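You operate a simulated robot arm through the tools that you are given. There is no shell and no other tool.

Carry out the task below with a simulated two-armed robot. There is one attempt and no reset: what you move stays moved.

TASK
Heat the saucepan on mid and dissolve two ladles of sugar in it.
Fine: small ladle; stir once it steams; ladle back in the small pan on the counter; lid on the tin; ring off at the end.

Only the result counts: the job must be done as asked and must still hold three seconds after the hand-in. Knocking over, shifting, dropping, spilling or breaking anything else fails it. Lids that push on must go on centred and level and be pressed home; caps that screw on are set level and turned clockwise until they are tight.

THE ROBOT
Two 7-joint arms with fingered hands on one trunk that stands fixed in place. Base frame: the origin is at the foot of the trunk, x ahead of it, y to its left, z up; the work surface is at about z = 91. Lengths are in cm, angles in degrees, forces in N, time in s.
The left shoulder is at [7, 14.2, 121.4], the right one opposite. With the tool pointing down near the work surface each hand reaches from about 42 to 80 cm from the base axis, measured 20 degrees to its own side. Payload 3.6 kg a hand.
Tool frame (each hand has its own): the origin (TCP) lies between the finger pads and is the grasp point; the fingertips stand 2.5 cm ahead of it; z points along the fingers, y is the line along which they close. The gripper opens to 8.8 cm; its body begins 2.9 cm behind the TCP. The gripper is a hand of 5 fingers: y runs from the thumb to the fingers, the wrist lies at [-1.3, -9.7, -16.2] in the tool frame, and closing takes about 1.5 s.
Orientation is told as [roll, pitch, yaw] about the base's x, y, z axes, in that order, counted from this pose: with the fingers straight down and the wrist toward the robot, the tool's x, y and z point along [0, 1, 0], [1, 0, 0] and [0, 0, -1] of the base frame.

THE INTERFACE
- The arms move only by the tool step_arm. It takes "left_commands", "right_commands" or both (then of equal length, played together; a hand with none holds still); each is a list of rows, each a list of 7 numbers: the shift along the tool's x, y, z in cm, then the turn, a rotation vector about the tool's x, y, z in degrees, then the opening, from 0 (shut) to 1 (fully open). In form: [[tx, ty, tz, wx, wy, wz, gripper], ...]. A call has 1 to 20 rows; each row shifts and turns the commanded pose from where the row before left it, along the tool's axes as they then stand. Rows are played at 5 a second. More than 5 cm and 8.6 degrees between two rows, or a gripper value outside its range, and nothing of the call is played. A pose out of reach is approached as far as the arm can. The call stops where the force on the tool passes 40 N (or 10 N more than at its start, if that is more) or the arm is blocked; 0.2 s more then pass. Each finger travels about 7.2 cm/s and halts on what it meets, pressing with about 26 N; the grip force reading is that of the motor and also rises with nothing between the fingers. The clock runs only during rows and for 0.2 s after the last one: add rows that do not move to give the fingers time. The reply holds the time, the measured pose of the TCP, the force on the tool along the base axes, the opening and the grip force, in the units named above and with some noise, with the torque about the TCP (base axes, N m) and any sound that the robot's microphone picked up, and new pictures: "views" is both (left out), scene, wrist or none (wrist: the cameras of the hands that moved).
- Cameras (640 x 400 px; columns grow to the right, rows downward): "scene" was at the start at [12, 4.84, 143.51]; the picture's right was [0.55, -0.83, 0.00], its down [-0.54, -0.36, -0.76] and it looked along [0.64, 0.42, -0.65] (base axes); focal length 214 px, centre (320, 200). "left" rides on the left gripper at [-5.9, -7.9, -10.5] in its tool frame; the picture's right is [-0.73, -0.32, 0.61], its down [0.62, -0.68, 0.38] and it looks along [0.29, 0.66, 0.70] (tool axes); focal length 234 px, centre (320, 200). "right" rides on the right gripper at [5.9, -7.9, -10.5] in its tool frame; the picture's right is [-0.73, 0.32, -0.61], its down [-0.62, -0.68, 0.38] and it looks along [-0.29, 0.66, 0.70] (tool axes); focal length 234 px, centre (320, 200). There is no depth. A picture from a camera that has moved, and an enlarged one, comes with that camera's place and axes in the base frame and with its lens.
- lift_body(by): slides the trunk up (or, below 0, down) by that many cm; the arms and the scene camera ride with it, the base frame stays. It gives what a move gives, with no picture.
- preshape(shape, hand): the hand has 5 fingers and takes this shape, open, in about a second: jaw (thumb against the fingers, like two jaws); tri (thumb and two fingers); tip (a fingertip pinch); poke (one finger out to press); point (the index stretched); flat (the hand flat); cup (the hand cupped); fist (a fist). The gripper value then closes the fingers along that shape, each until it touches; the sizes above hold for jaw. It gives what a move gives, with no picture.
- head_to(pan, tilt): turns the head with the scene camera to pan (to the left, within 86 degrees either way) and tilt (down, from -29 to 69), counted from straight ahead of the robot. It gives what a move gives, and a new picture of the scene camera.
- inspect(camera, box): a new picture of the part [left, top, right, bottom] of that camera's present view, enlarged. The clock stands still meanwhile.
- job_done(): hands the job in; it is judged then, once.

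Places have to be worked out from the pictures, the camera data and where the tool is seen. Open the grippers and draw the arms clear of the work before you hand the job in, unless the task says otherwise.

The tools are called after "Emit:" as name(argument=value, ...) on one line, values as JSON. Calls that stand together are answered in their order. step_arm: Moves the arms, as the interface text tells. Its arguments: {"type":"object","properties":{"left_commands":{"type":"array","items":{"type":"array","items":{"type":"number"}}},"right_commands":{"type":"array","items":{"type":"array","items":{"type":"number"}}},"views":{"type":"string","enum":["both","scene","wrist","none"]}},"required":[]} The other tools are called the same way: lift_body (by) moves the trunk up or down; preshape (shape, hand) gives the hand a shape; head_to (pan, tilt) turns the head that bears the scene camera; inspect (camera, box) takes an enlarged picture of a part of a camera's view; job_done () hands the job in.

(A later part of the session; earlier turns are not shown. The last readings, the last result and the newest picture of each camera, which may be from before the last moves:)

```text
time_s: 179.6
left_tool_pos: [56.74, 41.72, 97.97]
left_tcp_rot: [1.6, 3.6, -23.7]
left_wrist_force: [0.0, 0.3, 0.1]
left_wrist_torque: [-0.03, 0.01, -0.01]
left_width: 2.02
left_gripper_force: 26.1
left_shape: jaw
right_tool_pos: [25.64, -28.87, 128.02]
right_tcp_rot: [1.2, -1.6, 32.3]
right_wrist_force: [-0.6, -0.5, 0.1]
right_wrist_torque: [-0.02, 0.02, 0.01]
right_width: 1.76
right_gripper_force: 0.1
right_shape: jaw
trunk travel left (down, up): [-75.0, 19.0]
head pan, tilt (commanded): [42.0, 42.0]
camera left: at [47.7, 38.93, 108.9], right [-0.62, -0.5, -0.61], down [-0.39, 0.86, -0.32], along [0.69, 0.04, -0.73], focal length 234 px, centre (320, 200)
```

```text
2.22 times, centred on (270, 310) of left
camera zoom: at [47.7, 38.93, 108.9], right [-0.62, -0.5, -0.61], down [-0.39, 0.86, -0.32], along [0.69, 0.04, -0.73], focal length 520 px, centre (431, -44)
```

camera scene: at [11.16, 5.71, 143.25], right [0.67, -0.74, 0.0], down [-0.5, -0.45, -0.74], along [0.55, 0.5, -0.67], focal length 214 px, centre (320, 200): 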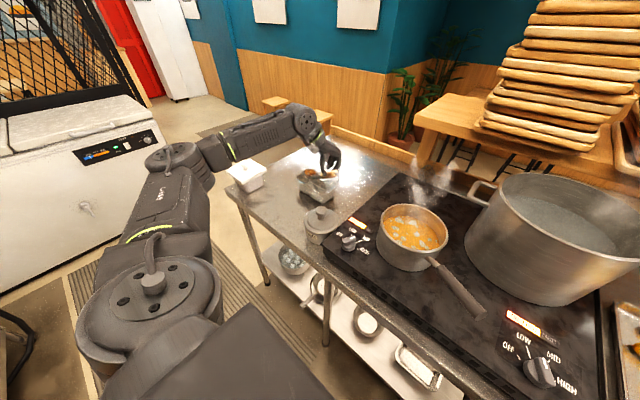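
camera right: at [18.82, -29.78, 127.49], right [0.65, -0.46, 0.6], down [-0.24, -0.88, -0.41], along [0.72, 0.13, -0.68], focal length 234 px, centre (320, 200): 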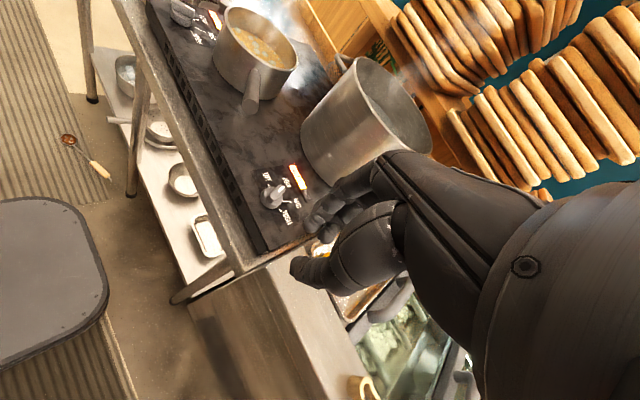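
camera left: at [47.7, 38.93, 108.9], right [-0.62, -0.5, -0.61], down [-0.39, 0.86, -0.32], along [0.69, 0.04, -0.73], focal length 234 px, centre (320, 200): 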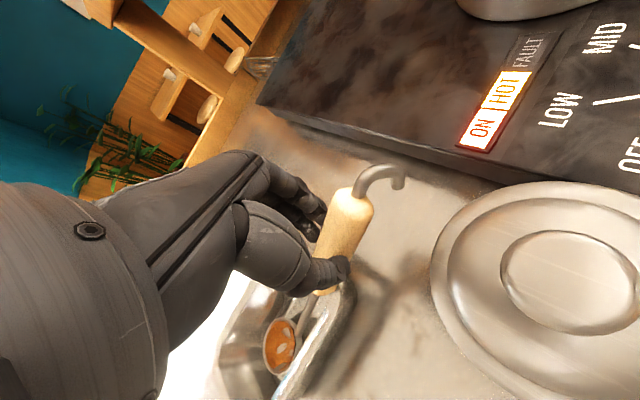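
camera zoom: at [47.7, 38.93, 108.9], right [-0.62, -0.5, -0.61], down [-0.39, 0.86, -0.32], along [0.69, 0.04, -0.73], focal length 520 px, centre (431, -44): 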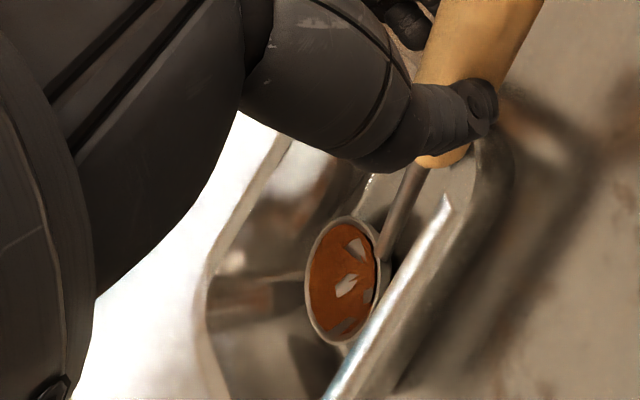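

Still almost no force. I continue lowering a little and compare.

Emit:
step_arm(left_commands=[[-0.01, 0.025, 0.4, 0, 0, 0, 0], [-0.01, 0.025, 0.4, 0, 0, 0, 0], [0, 0, 0, 0, 0, 0, 0]], views="wrist")

Emit:
inspect(camera="scene", box=[285, 150, 355, 210])

Emit:
inspect(camera="left", box=[140, 220, 400, 400])

```text
time_s: 180.4
left_tool_pos: [56.91, 41.55, 97.25]
left_tcp_rot: [1.6, 3.5, -23.6]
left_wrist_force: [-0.6, -0.1, 2.3]
left_wrist_torque: [0.02, -0.02, -0.01]
left_width: 2.04
left_gripper_force: 26.4
left_shape: jaw
right_tool_pos: [25.54, -28.85, 128.14]
right_tcp_rot: [1.2, -1.5, 32.4]
right_wrist_force: [-0.2, 0.3, 0.1]
right_wrist_torque: [0.01, -0.02, -0.01]
right_width: 1.81
right_gripper_force: 0.0
right_shape: jaw
trunk travel left (down, up): [-75.0, 19.0]
head pan, tilt (commanded): [42.0, 42.0]
camera left: at [47.72, 38.86, 108.14], right [-0.61, -0.5, -0.61], down [-0.39, 0.86, -0.32], along [0.69, 0.04, -0.73], focal length 234 px, centre (320, 200)
```

left: 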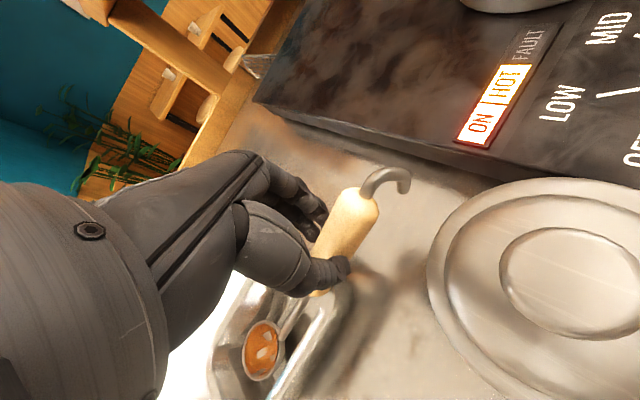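

```text
6.67 times, centred on (320, 180) of scene
camera zoom: at [11.07, 5.66, 143.26], right [0.67, -0.74, 0.0], down [-0.5, -0.45, -0.74], along [0.55, 0.5, -0.67], focal length 1430 px, centre (320, 333)
```

zoom: 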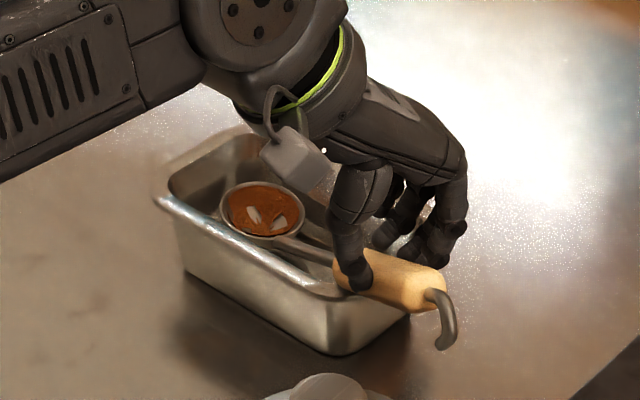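

```text
2.22 times, centred on (270, 310) of left
camera zoom: at [47.72, 38.86, 108.14], right [-0.61, -0.5, -0.61], down [-0.39, 0.86, -0.32], along [0.69, 0.04, -0.73], focal length 520 px, centre (431, -44)
```

zoom: 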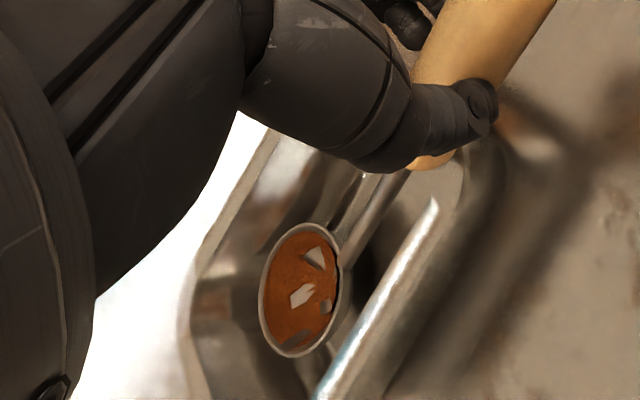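

Light contact (2 N): the bowl rests in the pan and the handle's lower end is on the near-right rim corner. I open the hand slowly and check that it stays.

Emit:
step_arm(left_commands=[[0, 0, 0, 0, 0, 0, 0.12], [0, 0, 0, 0, 0, 0, 0.22], [0, 0, 0, 0, 0, 0, 0.32], [0, 0, 0, 0, 0, 0, 0.45], [0, 0, 0, 0, 0, 0, 0.6], [0, 0, 0, 0, 0, 0, 0.7]], views="wrist")

Emit:
inspect(camera="scene", box=[285, 150, 355, 210])

Emit:
inspect(camera="left", box=[140, 180, 440, 400])

```text
time_s: 181.8
left_tool_pos: [56.75, 41.62, 97.04]
left_tcp_rot: [1.7, 3.7, -23.5]
left_wrist_force: [-0.4, -0.4, 0.6]
left_wrist_torque: [0.05, 0.01, 0.0]
left_width: 6.12
left_gripper_force: 0.2
left_shape: jaw
right_tool_pos: [25.55, -28.7, 128.14]
right_tcp_rot: [1.3, -1.6, 32.3]
right_wrist_force: [-0.1, 0.0, -0.1]
right_wrist_torque: [0.0, -0.03, -0.03]
right_width: 1.79
right_gripper_force: 0.1
right_shape: jaw
trunk travel left (down, up): [-75.0, 19.0]
head pan, tilt (commanded): [42.0, 42.0]
camera left: at [47.76, 38.91, 108.08], right [-0.62, -0.5, -0.61], down [-0.39, 0.86, -0.32], along [0.69, 0.04, -0.73], focal length 234 px, centre (320, 200)
```

left: 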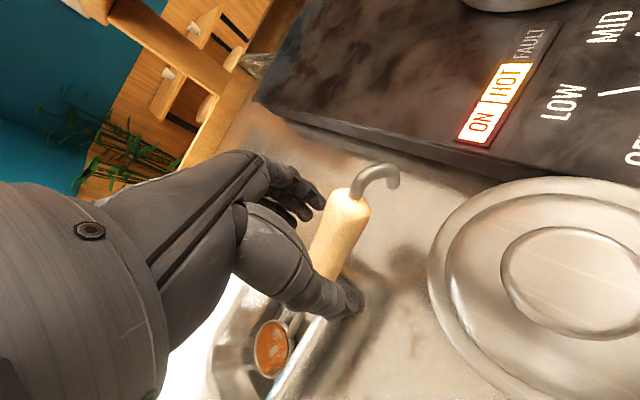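

```text
6.67 times, centred on (320, 180) of scene
camera zoom: at [11.14, 5.73, 143.25], right [0.67, -0.74, 0.0], down [-0.5, -0.45, -0.74], along [0.55, 0.5, -0.67], focal length 1430 px, centre (320, 333)
```

zoom: 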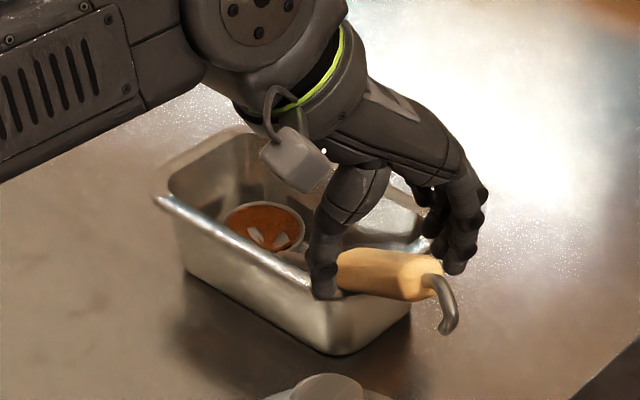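

```text
1.82 times, centred on (290, 290) of left
camera zoom: at [47.76, 38.91, 108.08], right [-0.62, -0.5, -0.61], down [-0.39, 0.86, -0.32], along [0.69, 0.04, -0.73], focal length 426 px, centre (374, 36)
```

zoom: 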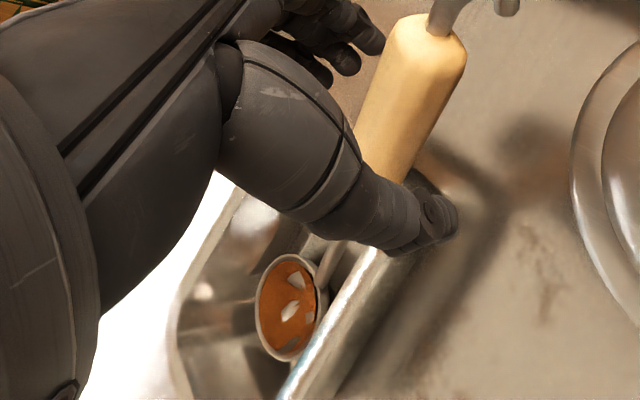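

It stays put: bowl down in the pan, handle resting over the right end. I raise the hand straight up.

Emit:
step_arm(left_commands=[[0.01, -0.03, -0.8, 0, 0, 0, 0.75], [0.03, -0.09, -1.5, 0, 0, 0, 0.75], [0.06, -0.19, -3, 0, 0, 0, 0.75], [0.08, -0.25, -4, 0, 0, 0, 0.75], [0.08, -0.25, -4, 0, 0, 0, 0.75], [0, 0, 0, 0, 0, 0, 0.75]], views="both")

Emit:
inspect(camera="scene", box=[285, 150, 365, 220])

Emit:
inspect(camera="left", box=[200, 200, 440, 400])

```text
time_s: 183.2
left_tool_pos: [56.7, 41.53, 110.86]
left_tcp_rot: [1.6, 3.6, -23.7]
left_wrist_force: [-0.6, 1.0, -1.1]
left_wrist_torque: [-0.03, 0.0, 0.03]
left_width: 6.58
left_gripper_force: 0.0
left_shape: jaw
right_tool_pos: [25.55, -28.82, 128.11]
right_tcp_rot: [1.2, -1.6, 32.3]
right_wrist_force: [-0.2, -0.8, 0.0]
right_wrist_torque: [0.03, 0.0, 0.01]
right_width: 1.77
right_gripper_force: 0.1
right_shape: jaw
trunk travel left (down, up): [-75.0, 19.0]
head pan, tilt (commanded): [42.0, 42.0]
camera scene: at [11.14, 5.76, 143.25], right [0.67, -0.74, 0.0], down [-0.5, -0.45, -0.74], along [0.55, 0.5, -0.67], focal length 214 px, centre (320, 200)
camera left: at [47.6, 38.75, 121.74], right [-0.62, -0.51, -0.6], down [-0.39, 0.86, -0.32], along [0.68, 0.04, -0.73], focal length 234 px, centre (320, 200)
```

scene: 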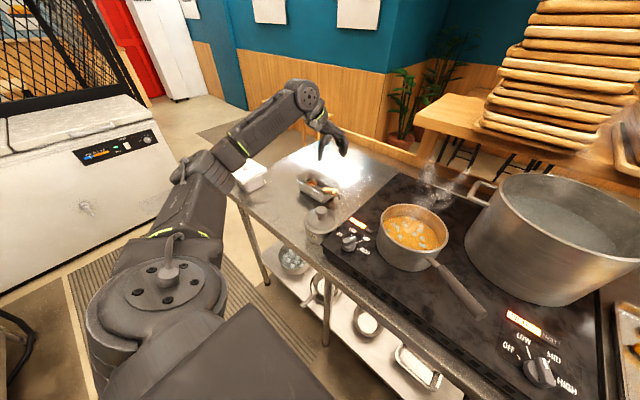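
left: 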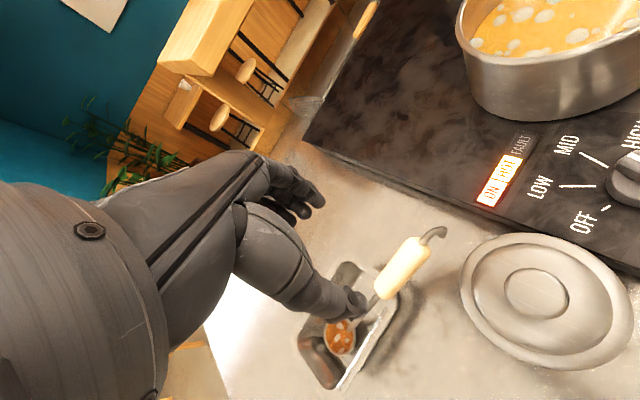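

```text
5.71 times, centred on (325, 185) of scene
camera zoom: at [11.14, 5.76, 143.25], right [0.67, -0.74, 0.0], down [-0.5, -0.45, -0.74], along [0.55, 0.5, -0.67], focal length 1226 px, centre (291, 286)
```

zoom: 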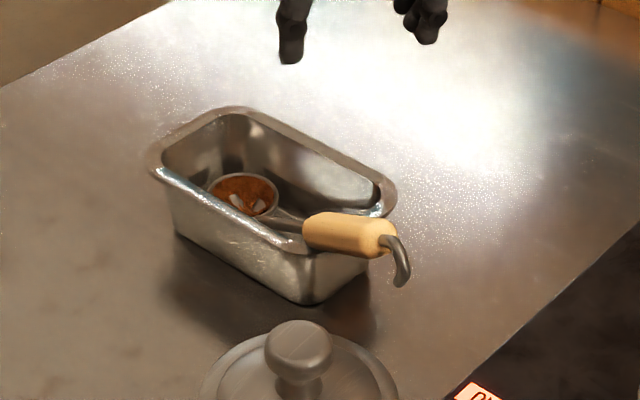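

```text
2.00 times, centred on (320, 300) of left
camera zoom: at [47.6, 38.75, 121.74], right [-0.62, -0.51, -0.6], down [-0.39, 0.86, -0.32], along [0.68, 0.04, -0.73], focal length 468 px, centre (320, 0)
```

zoom: 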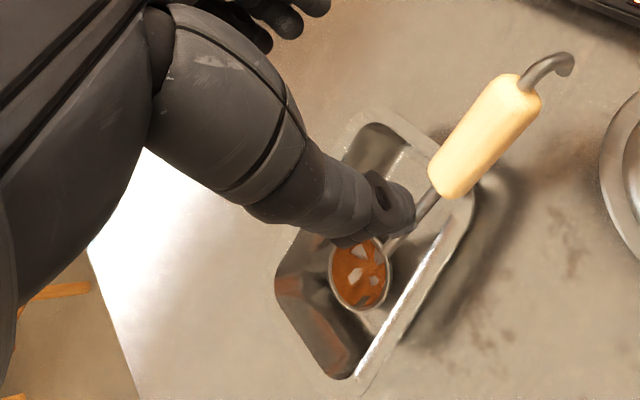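

The ladle lies in the small pan. Last step: the ring. I move above the knob and rotate the hand to match the pointer at MID (yaw −114°).

Emit:
step_arm(left_commands=[[0, 0, -3, -3.6, -1.6, 0, 0.6], [0, 0, -2, 0, 0, 0, 0.6], [-4.02, -0.76, 0, 0, 0, 0, 0.6], [-4.02, -0.76, 0, 0, 0, 0, 0.6], [-4.02, -0.76, 0, 0, 0, 0, 0.6], [-4.02, -0.76, 0, 0, 0, 0, 0.6], [-4.02, -0.76, 0, 0, 0, 0, 0.6], [0, 0, 0.5, 0, 0, 8.25, 0.6], [0, 0, 0.5, 0, 0, 8.25, 0.6], [0, 0, 0.5, 0, 0, 8.25, 0.6], [0, 0, 0.5, 0, 0, 8.25, 0.6], [0, 0, 0.5, 0, 0, 8.25, 0.6], [0, 0, 0.5, 0, 0, 8.25, 0.6], [0, 0, 0.5, 0, 0, 8.25, 0.6], [0, 0, 0.5, 0, 0, 8.25, 0.6], [0, 0, 0.5, 0, 0, 8.25, 0.6], [0, 0, 0.5, 0, 0, 8.25, 0.6], [0, 0, 0, 0, 0, 8.2, 0.6], [0, 0, 0, 0, 0, 0, 0.6]], views="both")

Emit:
inspect(camera="left", box=[300, 200, 520, 380])

```text
time_s: 187.2
left_tool_pos: [45.35, 24.62, 110.53]
left_tcp_rot: [0.1, -0.1, -114.5]
left_wrist_force: [-0.4, -0.5, 1.4]
left_wrist_torque: [0.0, -0.01, 0.03]
left_width: 5.3
left_gripper_force: 0.1
left_shape: jaw
right_tool_pos: [25.63, -28.75, 128.12]
right_tcp_rot: [1.2, -1.5, 32.3]
right_wrist_force: [0.3, -0.6, 0.4]
right_wrist_torque: [0.01, 0.01, -0.01]
right_width: 1.79
right_gripper_force: 0.2
right_shape: jaw
trunk travel left (down, up): [-75.0, 19.0]
head pan, tilt (commanded): [42.0, 42.0]
camera scene: at [11.12, 5.77, 143.25], right [0.67, -0.74, 0.0], down [-0.5, -0.45, -0.74], along [0.55, 0.5, -0.67], focal length 214 px, centre (320, 200)
camera left: at [43.23, 34.24, 121.12], right [-0.53, 0.59, -0.61], down [0.85, 0.36, -0.38], along [-0.01, -0.72, -0.7], focal length 234 px, centre (320, 200)
```

scene: 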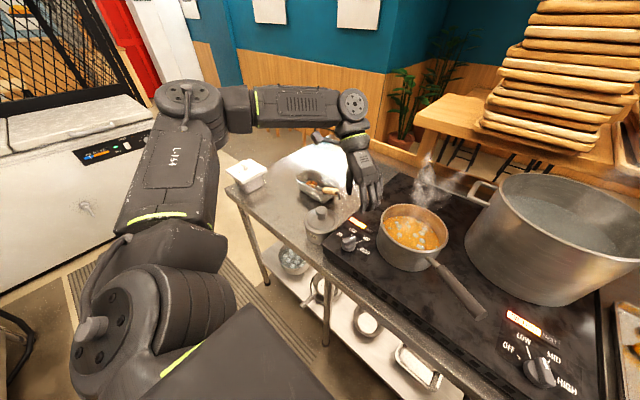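
left: 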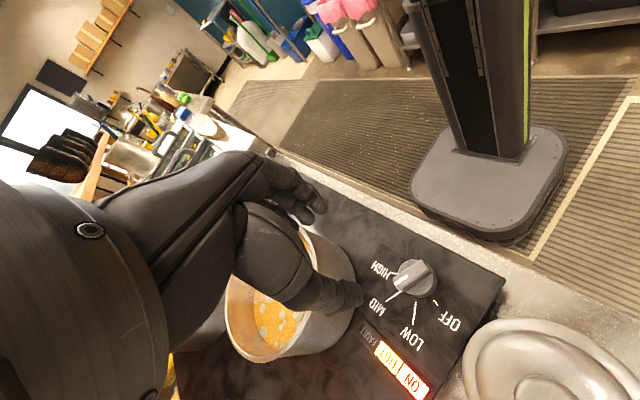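

```text
2.22 times, centred on (410, 290) of left
camera zoom: at [43.23, 34.24, 121.12], right [-0.53, 0.59, -0.61], down [0.85, 0.36, -0.38], along [-0.01, -0.72, -0.7], focal length 520 px, centre (120, 0)
```

zoom: 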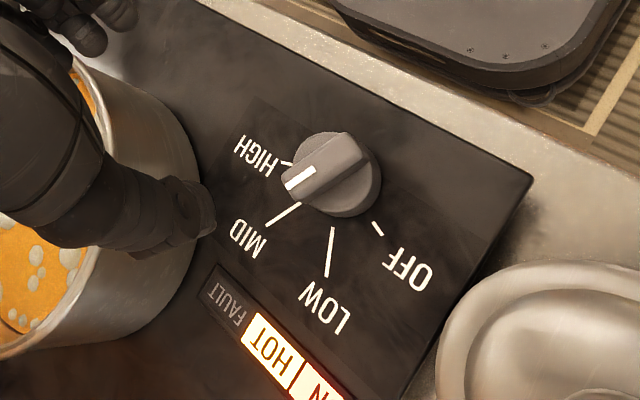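

The knob is under the hand with the pointer on MID. I descend around the bar and grip it as before.

Emit:
step_arm(left_commands=[[-0.18, 0.08, 3.5, 0, 0, 0, 0.6], [0, 0, 3.5, 0, 0, 0, 0.6], [0, 0, 3.5, 0, 0, 0, 0.6], [0, 0, 3, 0, 0, 0, 0.6], [0, 0, 2.5, 0, 0, 0, 0.6], [0, 0, 0, 0, 0, 0, 0.6]], views="both")

Emit:
inspect(camera="left", box=[220, 160, 420, 340])

Emit:
inspect(camera="scene", box=[290, 180, 400, 280])

```text
time_s: 188.6
left_tool_pos: [45.02, 24.56, 94.41]
left_tcp_rot: [0.0, -0.1, -114.4]
left_wrist_force: [-0.9, -0.6, 0.4]
left_wrist_torque: [0.0, -0.02, 0.02]
left_width: 5.33
left_gripper_force: 0.0
left_shape: jaw
right_tool_pos: [25.54, -28.73, 128.22]
right_tcp_rot: [1.1, -1.5, 32.3]
right_wrist_force: [0.1, -0.6, 0.2]
right_wrist_torque: [0.01, -0.04, 0.03]
right_width: 1.79
right_gripper_force: 0.1
right_shape: jaw
trunk travel left (down, up): [-75.0, 19.0]
head pan, tilt (commanded): [42.0, 42.0]
camera scene: at [11.13, 5.7, 143.25], right [0.67, -0.74, 0.0], down [-0.5, -0.45, -0.74], along [0.55, 0.5, -0.67], focal length 214 px, centre (320, 200)
camera left: at [42.93, 34.16, 105.04], right [-0.53, 0.59, -0.61], down [0.85, 0.36, -0.38], along [-0.01, -0.72, -0.7], focal length 234 px, centre (320, 200)
```

scene: 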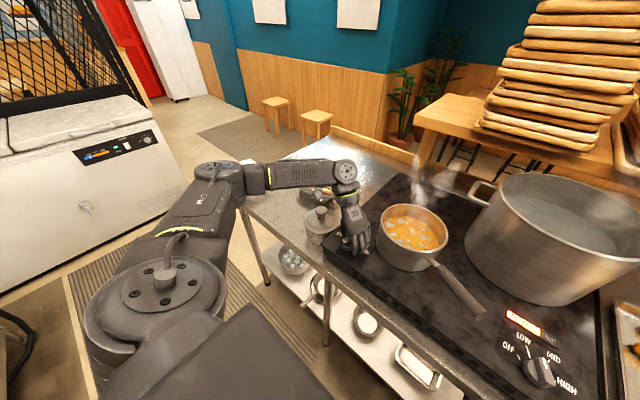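
left: 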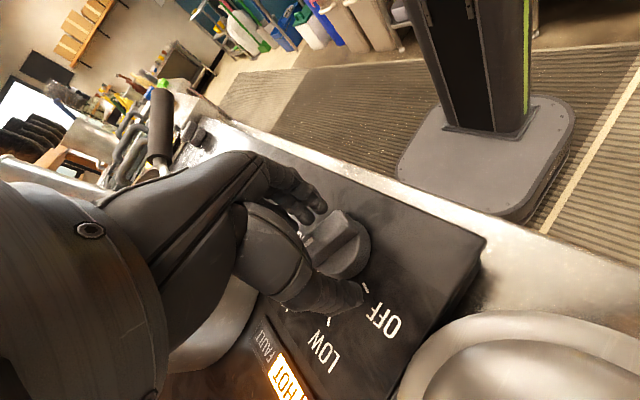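

```text
2.22 times, centred on (320, 250) of left
camera zoom: at [42.93, 34.16, 105.04], right [-0.53, 0.59, -0.61], down [0.85, 0.36, -0.38], along [-0.01, -0.72, -0.7], focal length 520 px, centre (320, 89)
```

zoom: 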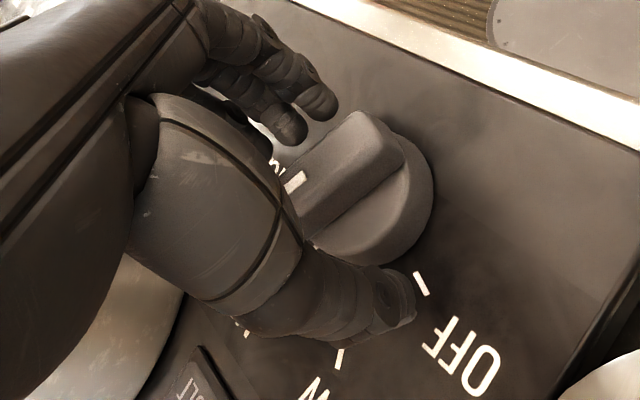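

```text
4.00 times, centred on (345, 230) of scene
camera zoom: at [11.13, 5.7, 143.25], right [0.67, -0.74, 0.0], down [-0.5, -0.45, -0.74], along [0.55, 0.5, -0.67], focal length 858 px, centre (220, 80)
```

zoom: 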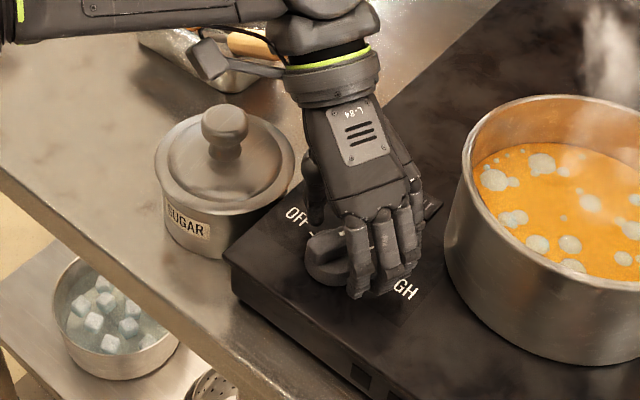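

Well placed and clear of the lid. I close on the bar and turn it counter-clockwise toward OFF.

Emit:
step_arm(left_commands=[[0, 0, 0, 0, 0, 0, 0.4], [0, 0, 0, 0, 0, 0, 0.2], [0, 0, 0, 0, 0, 0, 0], [0, 0, 0, 0, 0, 0, 0], [0, 0, 0, 0, 0, 0, 0], [0, 0, 0, 0, 0, -7, 0], [0, 0, 0, 0, 0, -7, 0], [0, 0, 0, 0, 0, -7, 0], [0, 0, 0, 0, 0, -7, 0], [0, 0, 0, 0, 0, -7, 0], [0, 0, 0, 0, 0, -7, 0], [0, 0, 0, 0, 0, 0, 0]], views="both")

Emit:
inspect(camera="scene", box=[290, 180, 400, 280])

Emit:
inspect(camera="left", box=[220, 160, 420, 340])

```text
time_s: 191.2
left_tool_pos: [45.06, 24.77, 94.41]
left_tcp_rot: [-0.1, -0.1, -72.2]
left_wrist_force: [-2.1, 10.5, -2.6]
left_wrist_torque: [0.2, 0.03, -0.02]
left_width: 3.2
left_gripper_force: 26.4
left_shape: jaw
right_tool_pos: [25.46, -28.53, 128.07]
right_tcp_rot: [1.0, -1.5, 32.3]
right_wrist_force: [0.6, 0.3, 0.3]
right_wrist_torque: [0.0, -0.01, 0.02]
right_width: 1.8
right_gripper_force: 0.1
right_shape: jaw
trunk travel left (down, up): [-75.0, 19.0]
head pan, tilt (commanded): [42.0, 42.0]
camera scene: at [11.12, 6.0, 143.24], right [0.67, -0.74, 0.0], down [-0.5, -0.45, -0.74], along [0.55, 0.5, -0.67], focal length 214 px, centre (320, 200)
camera left: at [37.11, 30.46, 105.07], right [-0.79, 0.09, -0.61], down [0.39, 0.84, -0.39], along [0.48, -0.54, -0.7], focal length 234 px, centre (320, 200)
```

scene: 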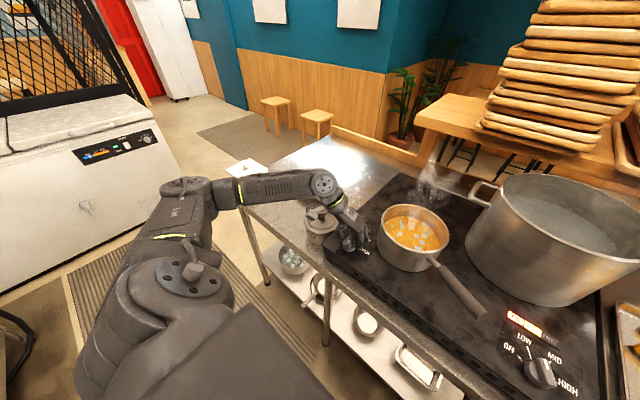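
left: 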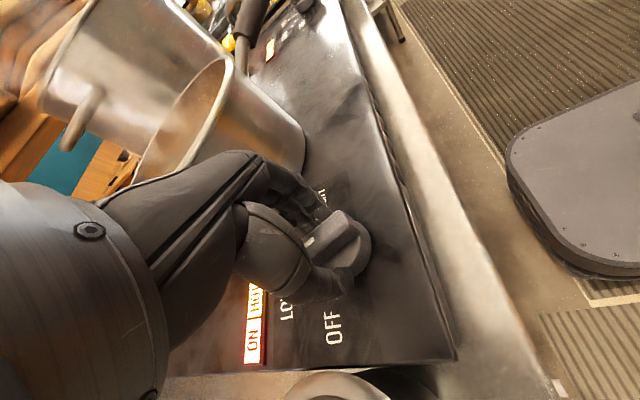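

```text
4.00 times, centred on (345, 230) of scene
camera zoom: at [11.12, 6.0, 143.24], right [0.67, -0.74, 0.0], down [-0.5, -0.45, -0.74], along [0.55, 0.5, -0.67], focal length 858 px, centre (220, 80)
```

zoom: 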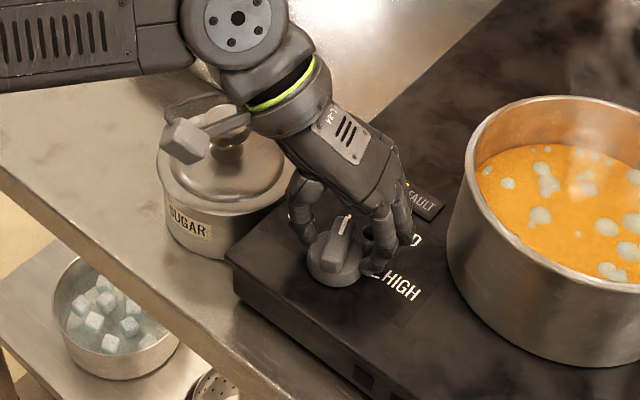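

```text
2.22 times, centred on (320, 250) of left
camera zoom: at [37.11, 30.46, 105.07], right [-0.79, 0.09, -0.61], down [0.39, 0.84, -0.39], along [0.48, -0.54, -0.7], focal length 520 px, centre (320, 89)
```

zoom: 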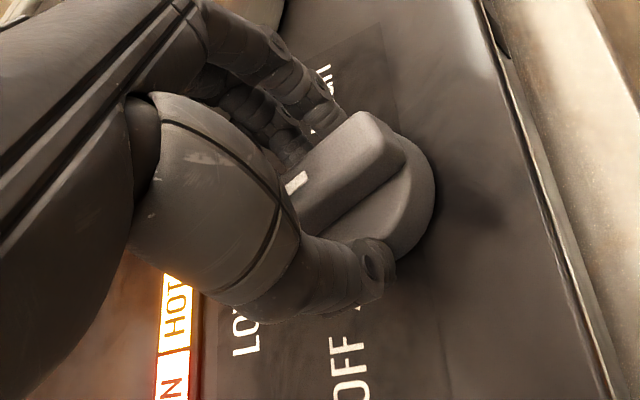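

The knob turns with the hand (force is just the grip asymmetry seen before). I turn the remaining 52° to OFF.

Emit:
step_arm(left_commands=[[0, 0, 0, 0, 0, -7, 0], [0, 0, 0, 0, 0, -7, 0], [0, 0, 0, 0, 0, -7, 0], [0, 0, 0, 0, 0, -7, 0], [0, 0, 0, 0, 0, -7, 0], [0, 0, 0, 0, 0, -7, 0], [0, 0, 0, 0, 0, -6, 0], [0, 0, 0, 0, 0, -3.5, 0], [0, 0, 0, 0, 0, 0, 0]], views="both")

Emit:
inspect(camera="scene", box=[290, 180, 400, 280])

Emit:
inspect(camera="left", box=[220, 160, 420, 340])

```text
time_s: 193.2
left_tool_pos: [45.0, 24.78, 94.43]
left_tcp_rot: [-0.2, -0.1, -20.8]
left_wrist_force: [-7.8, 9.3, -4.2]
left_wrist_torque: [0.15, 0.12, 0.0]
left_width: 3.11
left_gripper_force: 26.3
left_shape: jaw
right_tool_pos: [25.4, -28.49, 128.2]
right_tcp_rot: [1.1, -1.6, 32.4]
right_wrist_force: [-0.3, 0.2, -0.4]
right_wrist_torque: [-0.01, 0.01, -0.01]
right_width: 1.8
right_gripper_force: 0.0
right_shape: jaw
trunk travel left (down, up): [-75.0, 19.0]
head pan, tilt (commanded): [42.0, 42.0]
camera scene: at [10.99, 5.97, 143.25], right [0.67, -0.74, 0.0], down [-0.5, -0.45, -0.74], along [0.55, 0.5, -0.67], focal length 214 px, centre (320, 200)
camera left: at [35.54, 22.01, 105.07], right [-0.56, -0.56, -0.61], down [-0.41, 0.82, -0.39], along [0.72, 0.04, -0.7], focal length 234 px, centre (320, 200)
```

scene: 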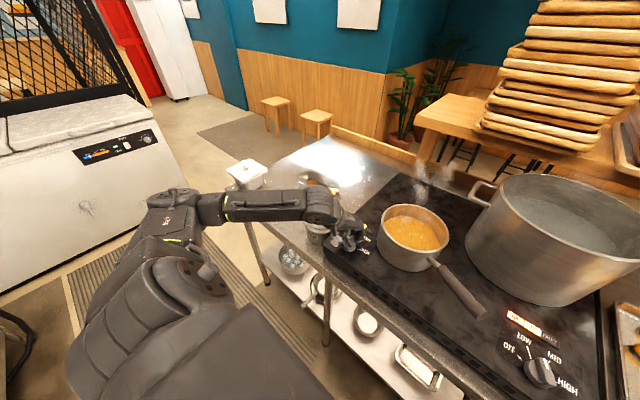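
left: 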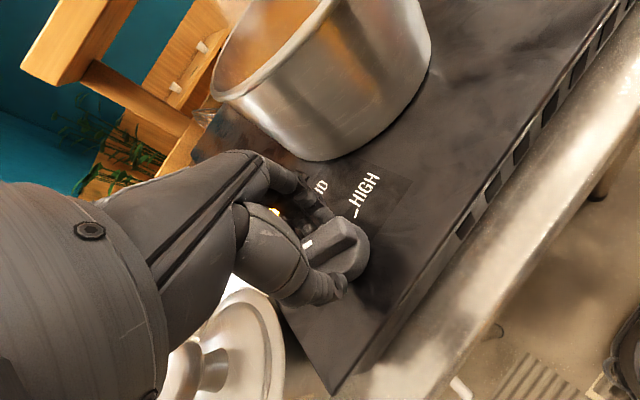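

```text
4.00 times, centred on (345, 230) of scene
camera zoom: at [10.99, 5.97, 143.25], right [0.67, -0.74, 0.0], down [-0.5, -0.45, -0.74], along [0.55, 0.5, -0.67], focal length 858 px, centre (220, 80)
```

zoom: 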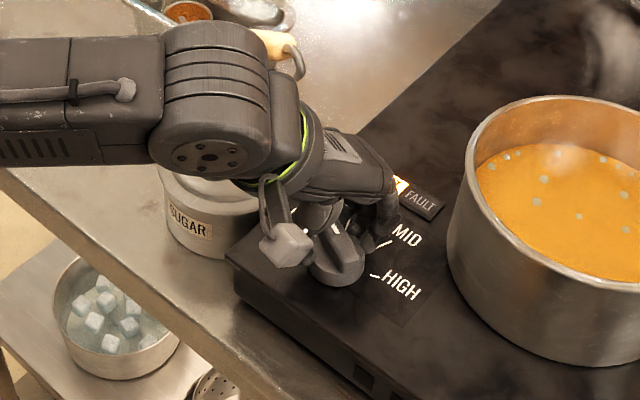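

```text
2.22 times, centred on (320, 250) of left
camera zoom: at [35.54, 22.01, 105.07], right [-0.56, -0.56, -0.61], down [-0.41, 0.82, -0.39], along [0.72, 0.04, -0.7], focal length 520 px, centre (320, 89)
```

zoom: 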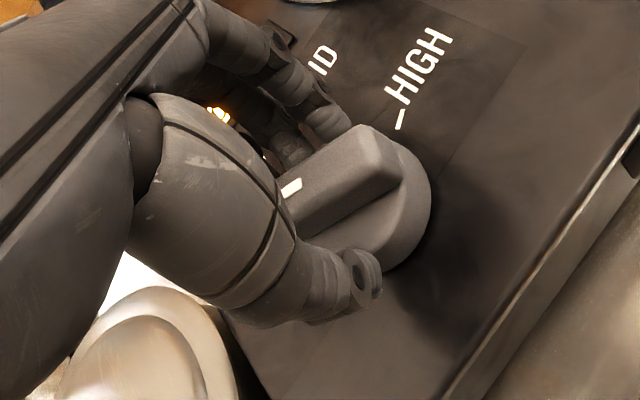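

Bubbling has dropped off, so the ring is off. I release the knob and rise to verify the pointer.

Emit:
step_arm(left_commands=[[0, 0, 0, 0, 0, 0, 0.2], [0, 0, 0, 0, 0, 0, 0.4], [0, 0, 0, 0, 0, 0, 0.6], [0, 0, 0, 0, 0, 0, 0.6], [0, 0, -3, 0, 0, 0, 0.6], [0, 0, -4, 0, 0, 0, 0.6], [0, 0, -4, 0, 0, 0, 0.6], [0, 0, -4, 0, 0, 0, 0.6], [0, 0, 0, 0, 0, 0, 0.6]], views="both")

Emit:
inspect(camera="left", box=[300, 180, 500, 340])

Emit:
inspect(camera="scene", box=[290, 180, 400, 280])

```text
time_s: 195.2
left_tool_pos: [45.15, 24.67, 109.57]
left_tcp_rot: [-0.1, 0.0, -20.8]
left_wrist_force: [-0.5, -0.7, -0.1]
left_wrist_torque: [0.03, 0.01, -0.01]
left_width: 5.24
left_gripper_force: 0.1
left_shape: jaw
right_tool_pos: [25.66, -28.84, 128.06]
right_tcp_rot: [1.2, -1.6, 32.3]
right_wrist_force: [-0.5, 0.2, -0.2]
right_wrist_torque: [-0.02, 0.01, 0.01]
right_width: 1.78
right_gripper_force: 0.1
right_shape: jaw
trunk travel left (down, up): [-75.0, 19.0]
head pan, tilt (commanded): [42.0, 42.0]
camera scene: at [11.12, 5.74, 143.25], right [0.67, -0.74, 0.0], down [-0.5, -0.45, -0.74], along [0.55, 0.5, -0.67], focal length 214 px, centre (320, 200)
camera left: at [35.68, 21.88, 120.21], right [-0.56, -0.56, -0.61], down [-0.41, 0.83, -0.38], along [0.72, 0.04, -0.7], focal length 234 px, centre (320, 200)
```

scene: 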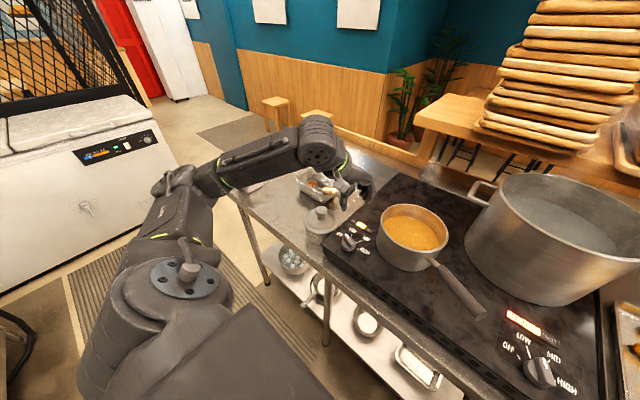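
left: 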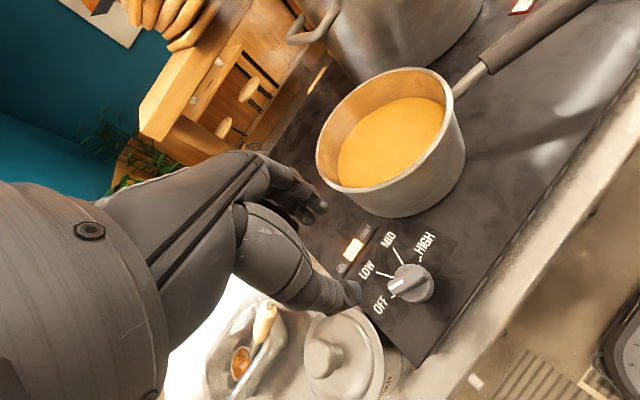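

```text
2.50 times, centred on (400, 260) of left
camera zoom: at [35.68, 21.88, 120.21], right [-0.56, -0.56, -0.61], down [-0.41, 0.83, -0.38], along [0.72, 0.04, -0.7], focal length 585 px, centre (120, 50)
```

zoom: 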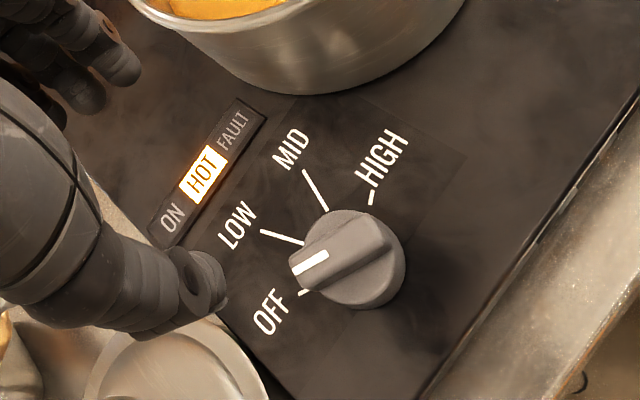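

```text
4.00 times, centred on (345, 230) of scene
camera zoom: at [11.12, 5.74, 143.25], right [0.67, -0.74, 0.0], down [-0.5, -0.45, -0.74], along [0.55, 0.5, -0.67], focal length 858 px, centre (220, 80)
```

zoom: 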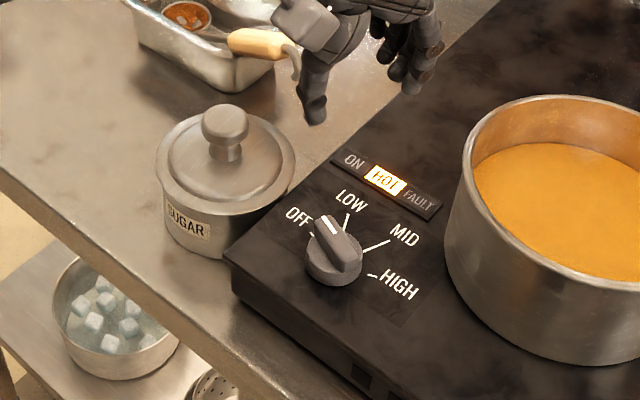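

ON light is out, HOT is residual. I zoom in to verify the pointer really sits at the OFF mark.

Emit:
inspect(camera="left", box=[370, 230, 450, 310])

Emit:
inspect(camera="scene", box=[325, 215, 385, 265])

Emit:
inspect(camera="scene", box=[285, 150, 365, 220])

```text
5.00 times, centred on (410, 270) of left
camera zoom: at [35.68, 21.88, 120.21], right [-0.56, -0.56, -0.61], down [-0.41, 0.83, -0.38], along [0.72, 0.04, -0.7], focal length 1171 px, centre (-130, -150)
```

zoom: 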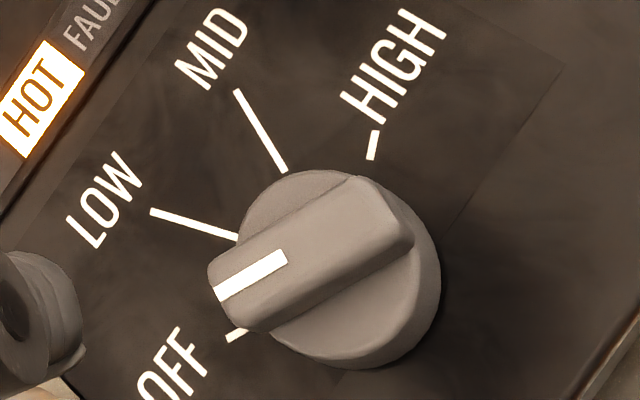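

```text
8.00 times, centred on (355, 240) of scene
camera zoom: at [11.12, 5.74, 143.25], right [0.67, -0.74, 0.0], down [-0.5, -0.45, -0.74], along [0.55, 0.5, -0.67], focal length 1716 px, centre (40, -120)
```

zoom: 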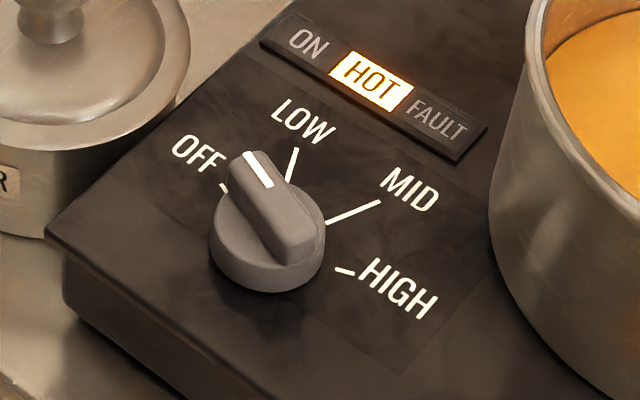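

```text
5.71 times, centred on (325, 185) of scene
camera zoom: at [11.12, 5.74, 143.25], right [0.67, -0.74, 0.0], down [-0.5, -0.45, -0.74], along [0.55, 0.5, -0.67], focal length 1226 px, centre (291, 286)
```

zoom: 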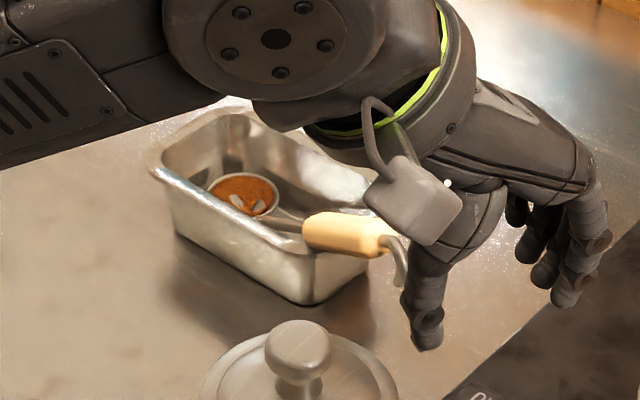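

Pointer reads ~64° versus the OFF mark at ~70°; the ring is off, but I nudge the knob the last few degrees to sit squarely on OFF.

Emit:
step_arm(left_commands=[[0, 0, 3, 0, 0, 5, 0.6], [0, 0, 4, 0, 0, 0, 0.6], [0, 0, 4, 0, 0, 0, 0.6], [0, 0, 4.1, 0, 0, 0, 0.6], [0, 0, 0, 0, 0, 0, 0.4], [0, 0, 0, 0, 0, 0, 0.2], [0, 0, 0, 0, 0, 0, 0], [0, 0, 0, 0, 0, 0, 0], [0, 0, 0, 0, 0, 0, 0], [0, 0, 0, 0, 0, -2.5, 0], [0, 0, 0, 0, 0, -3, 0], [0, 0, 0, 0, 0, 0, 0], [0, 0, 0, 0, 0, 0, 0.3], [0, 0, 0, 0, 0, 0, 0.6], [0, 0, 0, 0, 0, 0, 0.6], [0, 0, -4, 0, 0, 0, 0.6], [0, 0, -4, 0, 0, 0, 0.6], [0, 0, -4, 0, 0, 0, 0.6], [0, 0, -3, 0, 0, 0, 0.6]], views="both")

Emit:
inspect(camera="left", box=[370, 230, 450, 310])

Emit:
inspect(camera="scene", box=[325, 215, 385, 265])

```text
time_s: 199.2
left_tool_pos: [45.12, 24.65, 109.54]
left_tcp_rot: [0.2, 0.0, -20.3]
left_wrist_force: [-0.6, -0.1, 0.2]
left_wrist_torque: [0.02, 0.02, 0.0]
left_width: 5.24
left_gripper_force: 0.0
left_shape: jaw
right_tool_pos: [25.52, -28.81, 128.03]
right_tcp_rot: [1.2, -1.6, 32.3]
right_wrist_force: [-0.1, 0.7, 0.1]
right_wrist_torque: [0.03, -0.03, -0.04]
right_width: 1.78
right_gripper_force: 0.0
right_shape: jaw
trunk travel left (down, up): [-75.0, 19.0]
head pan, tilt (commanded): [42.0, 42.0]
camera scene: at [11.08, 5.69, 143.25], right [0.67, -0.74, 0.0], down [-0.5, -0.45, -0.74], along [0.55, 0.5, -0.67], focal length 214 px, centre (320, 200)
camera left: at [35.66, 21.85, 120.23], right [-0.56, -0.57, -0.61], down [-0.42, 0.82, -0.38], along [0.72, 0.04, -0.7], focal length 234 px, centre (320, 200)
```

scene: 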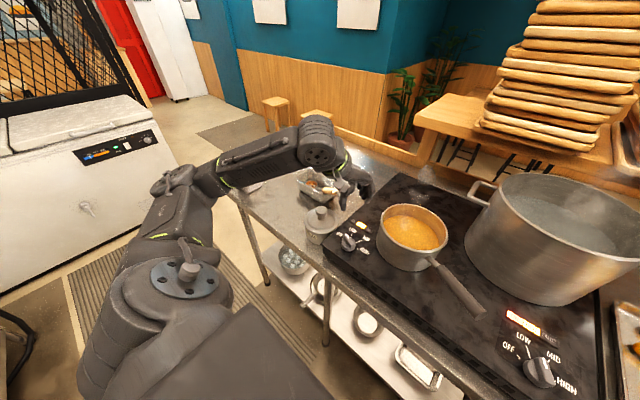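
left: 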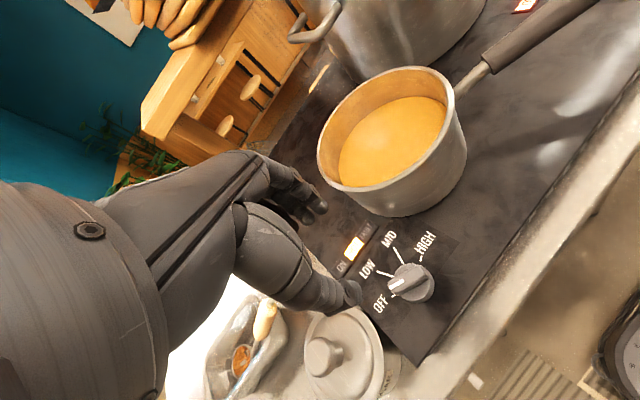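

```text
5.00 times, centred on (410, 270) of left
camera zoom: at [35.66, 21.85, 120.23], right [-0.56, -0.57, -0.61], down [-0.42, 0.82, -0.38], along [0.72, 0.04, -0.7], focal length 1171 px, centre (-130, -150)
```

zoom: 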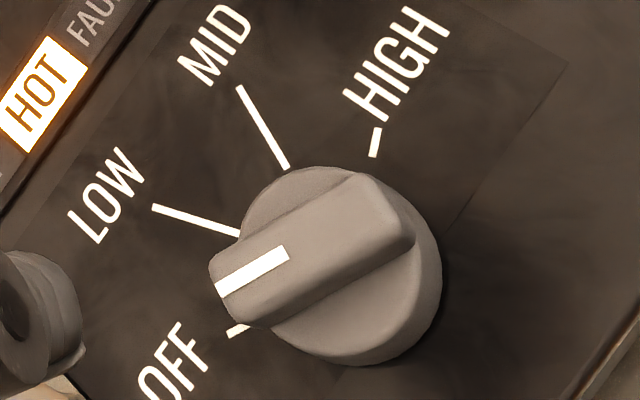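

```text
8.00 times, centred on (355, 240) of scene
camera zoom: at [11.08, 5.69, 143.25], right [0.67, -0.74, 0.0], down [-0.5, -0.45, -0.74], along [0.55, 0.5, -0.67], focal length 1716 px, centre (40, -120)
```

zoom: 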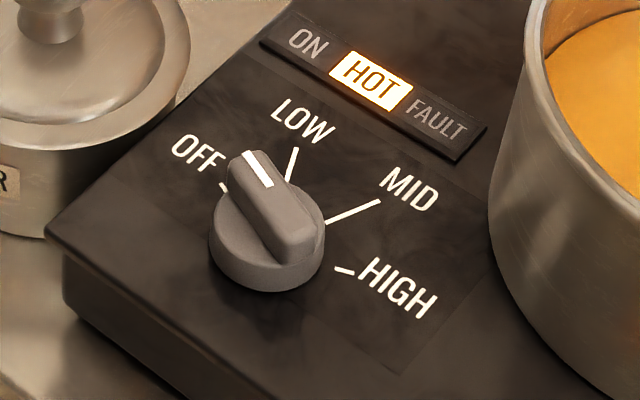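

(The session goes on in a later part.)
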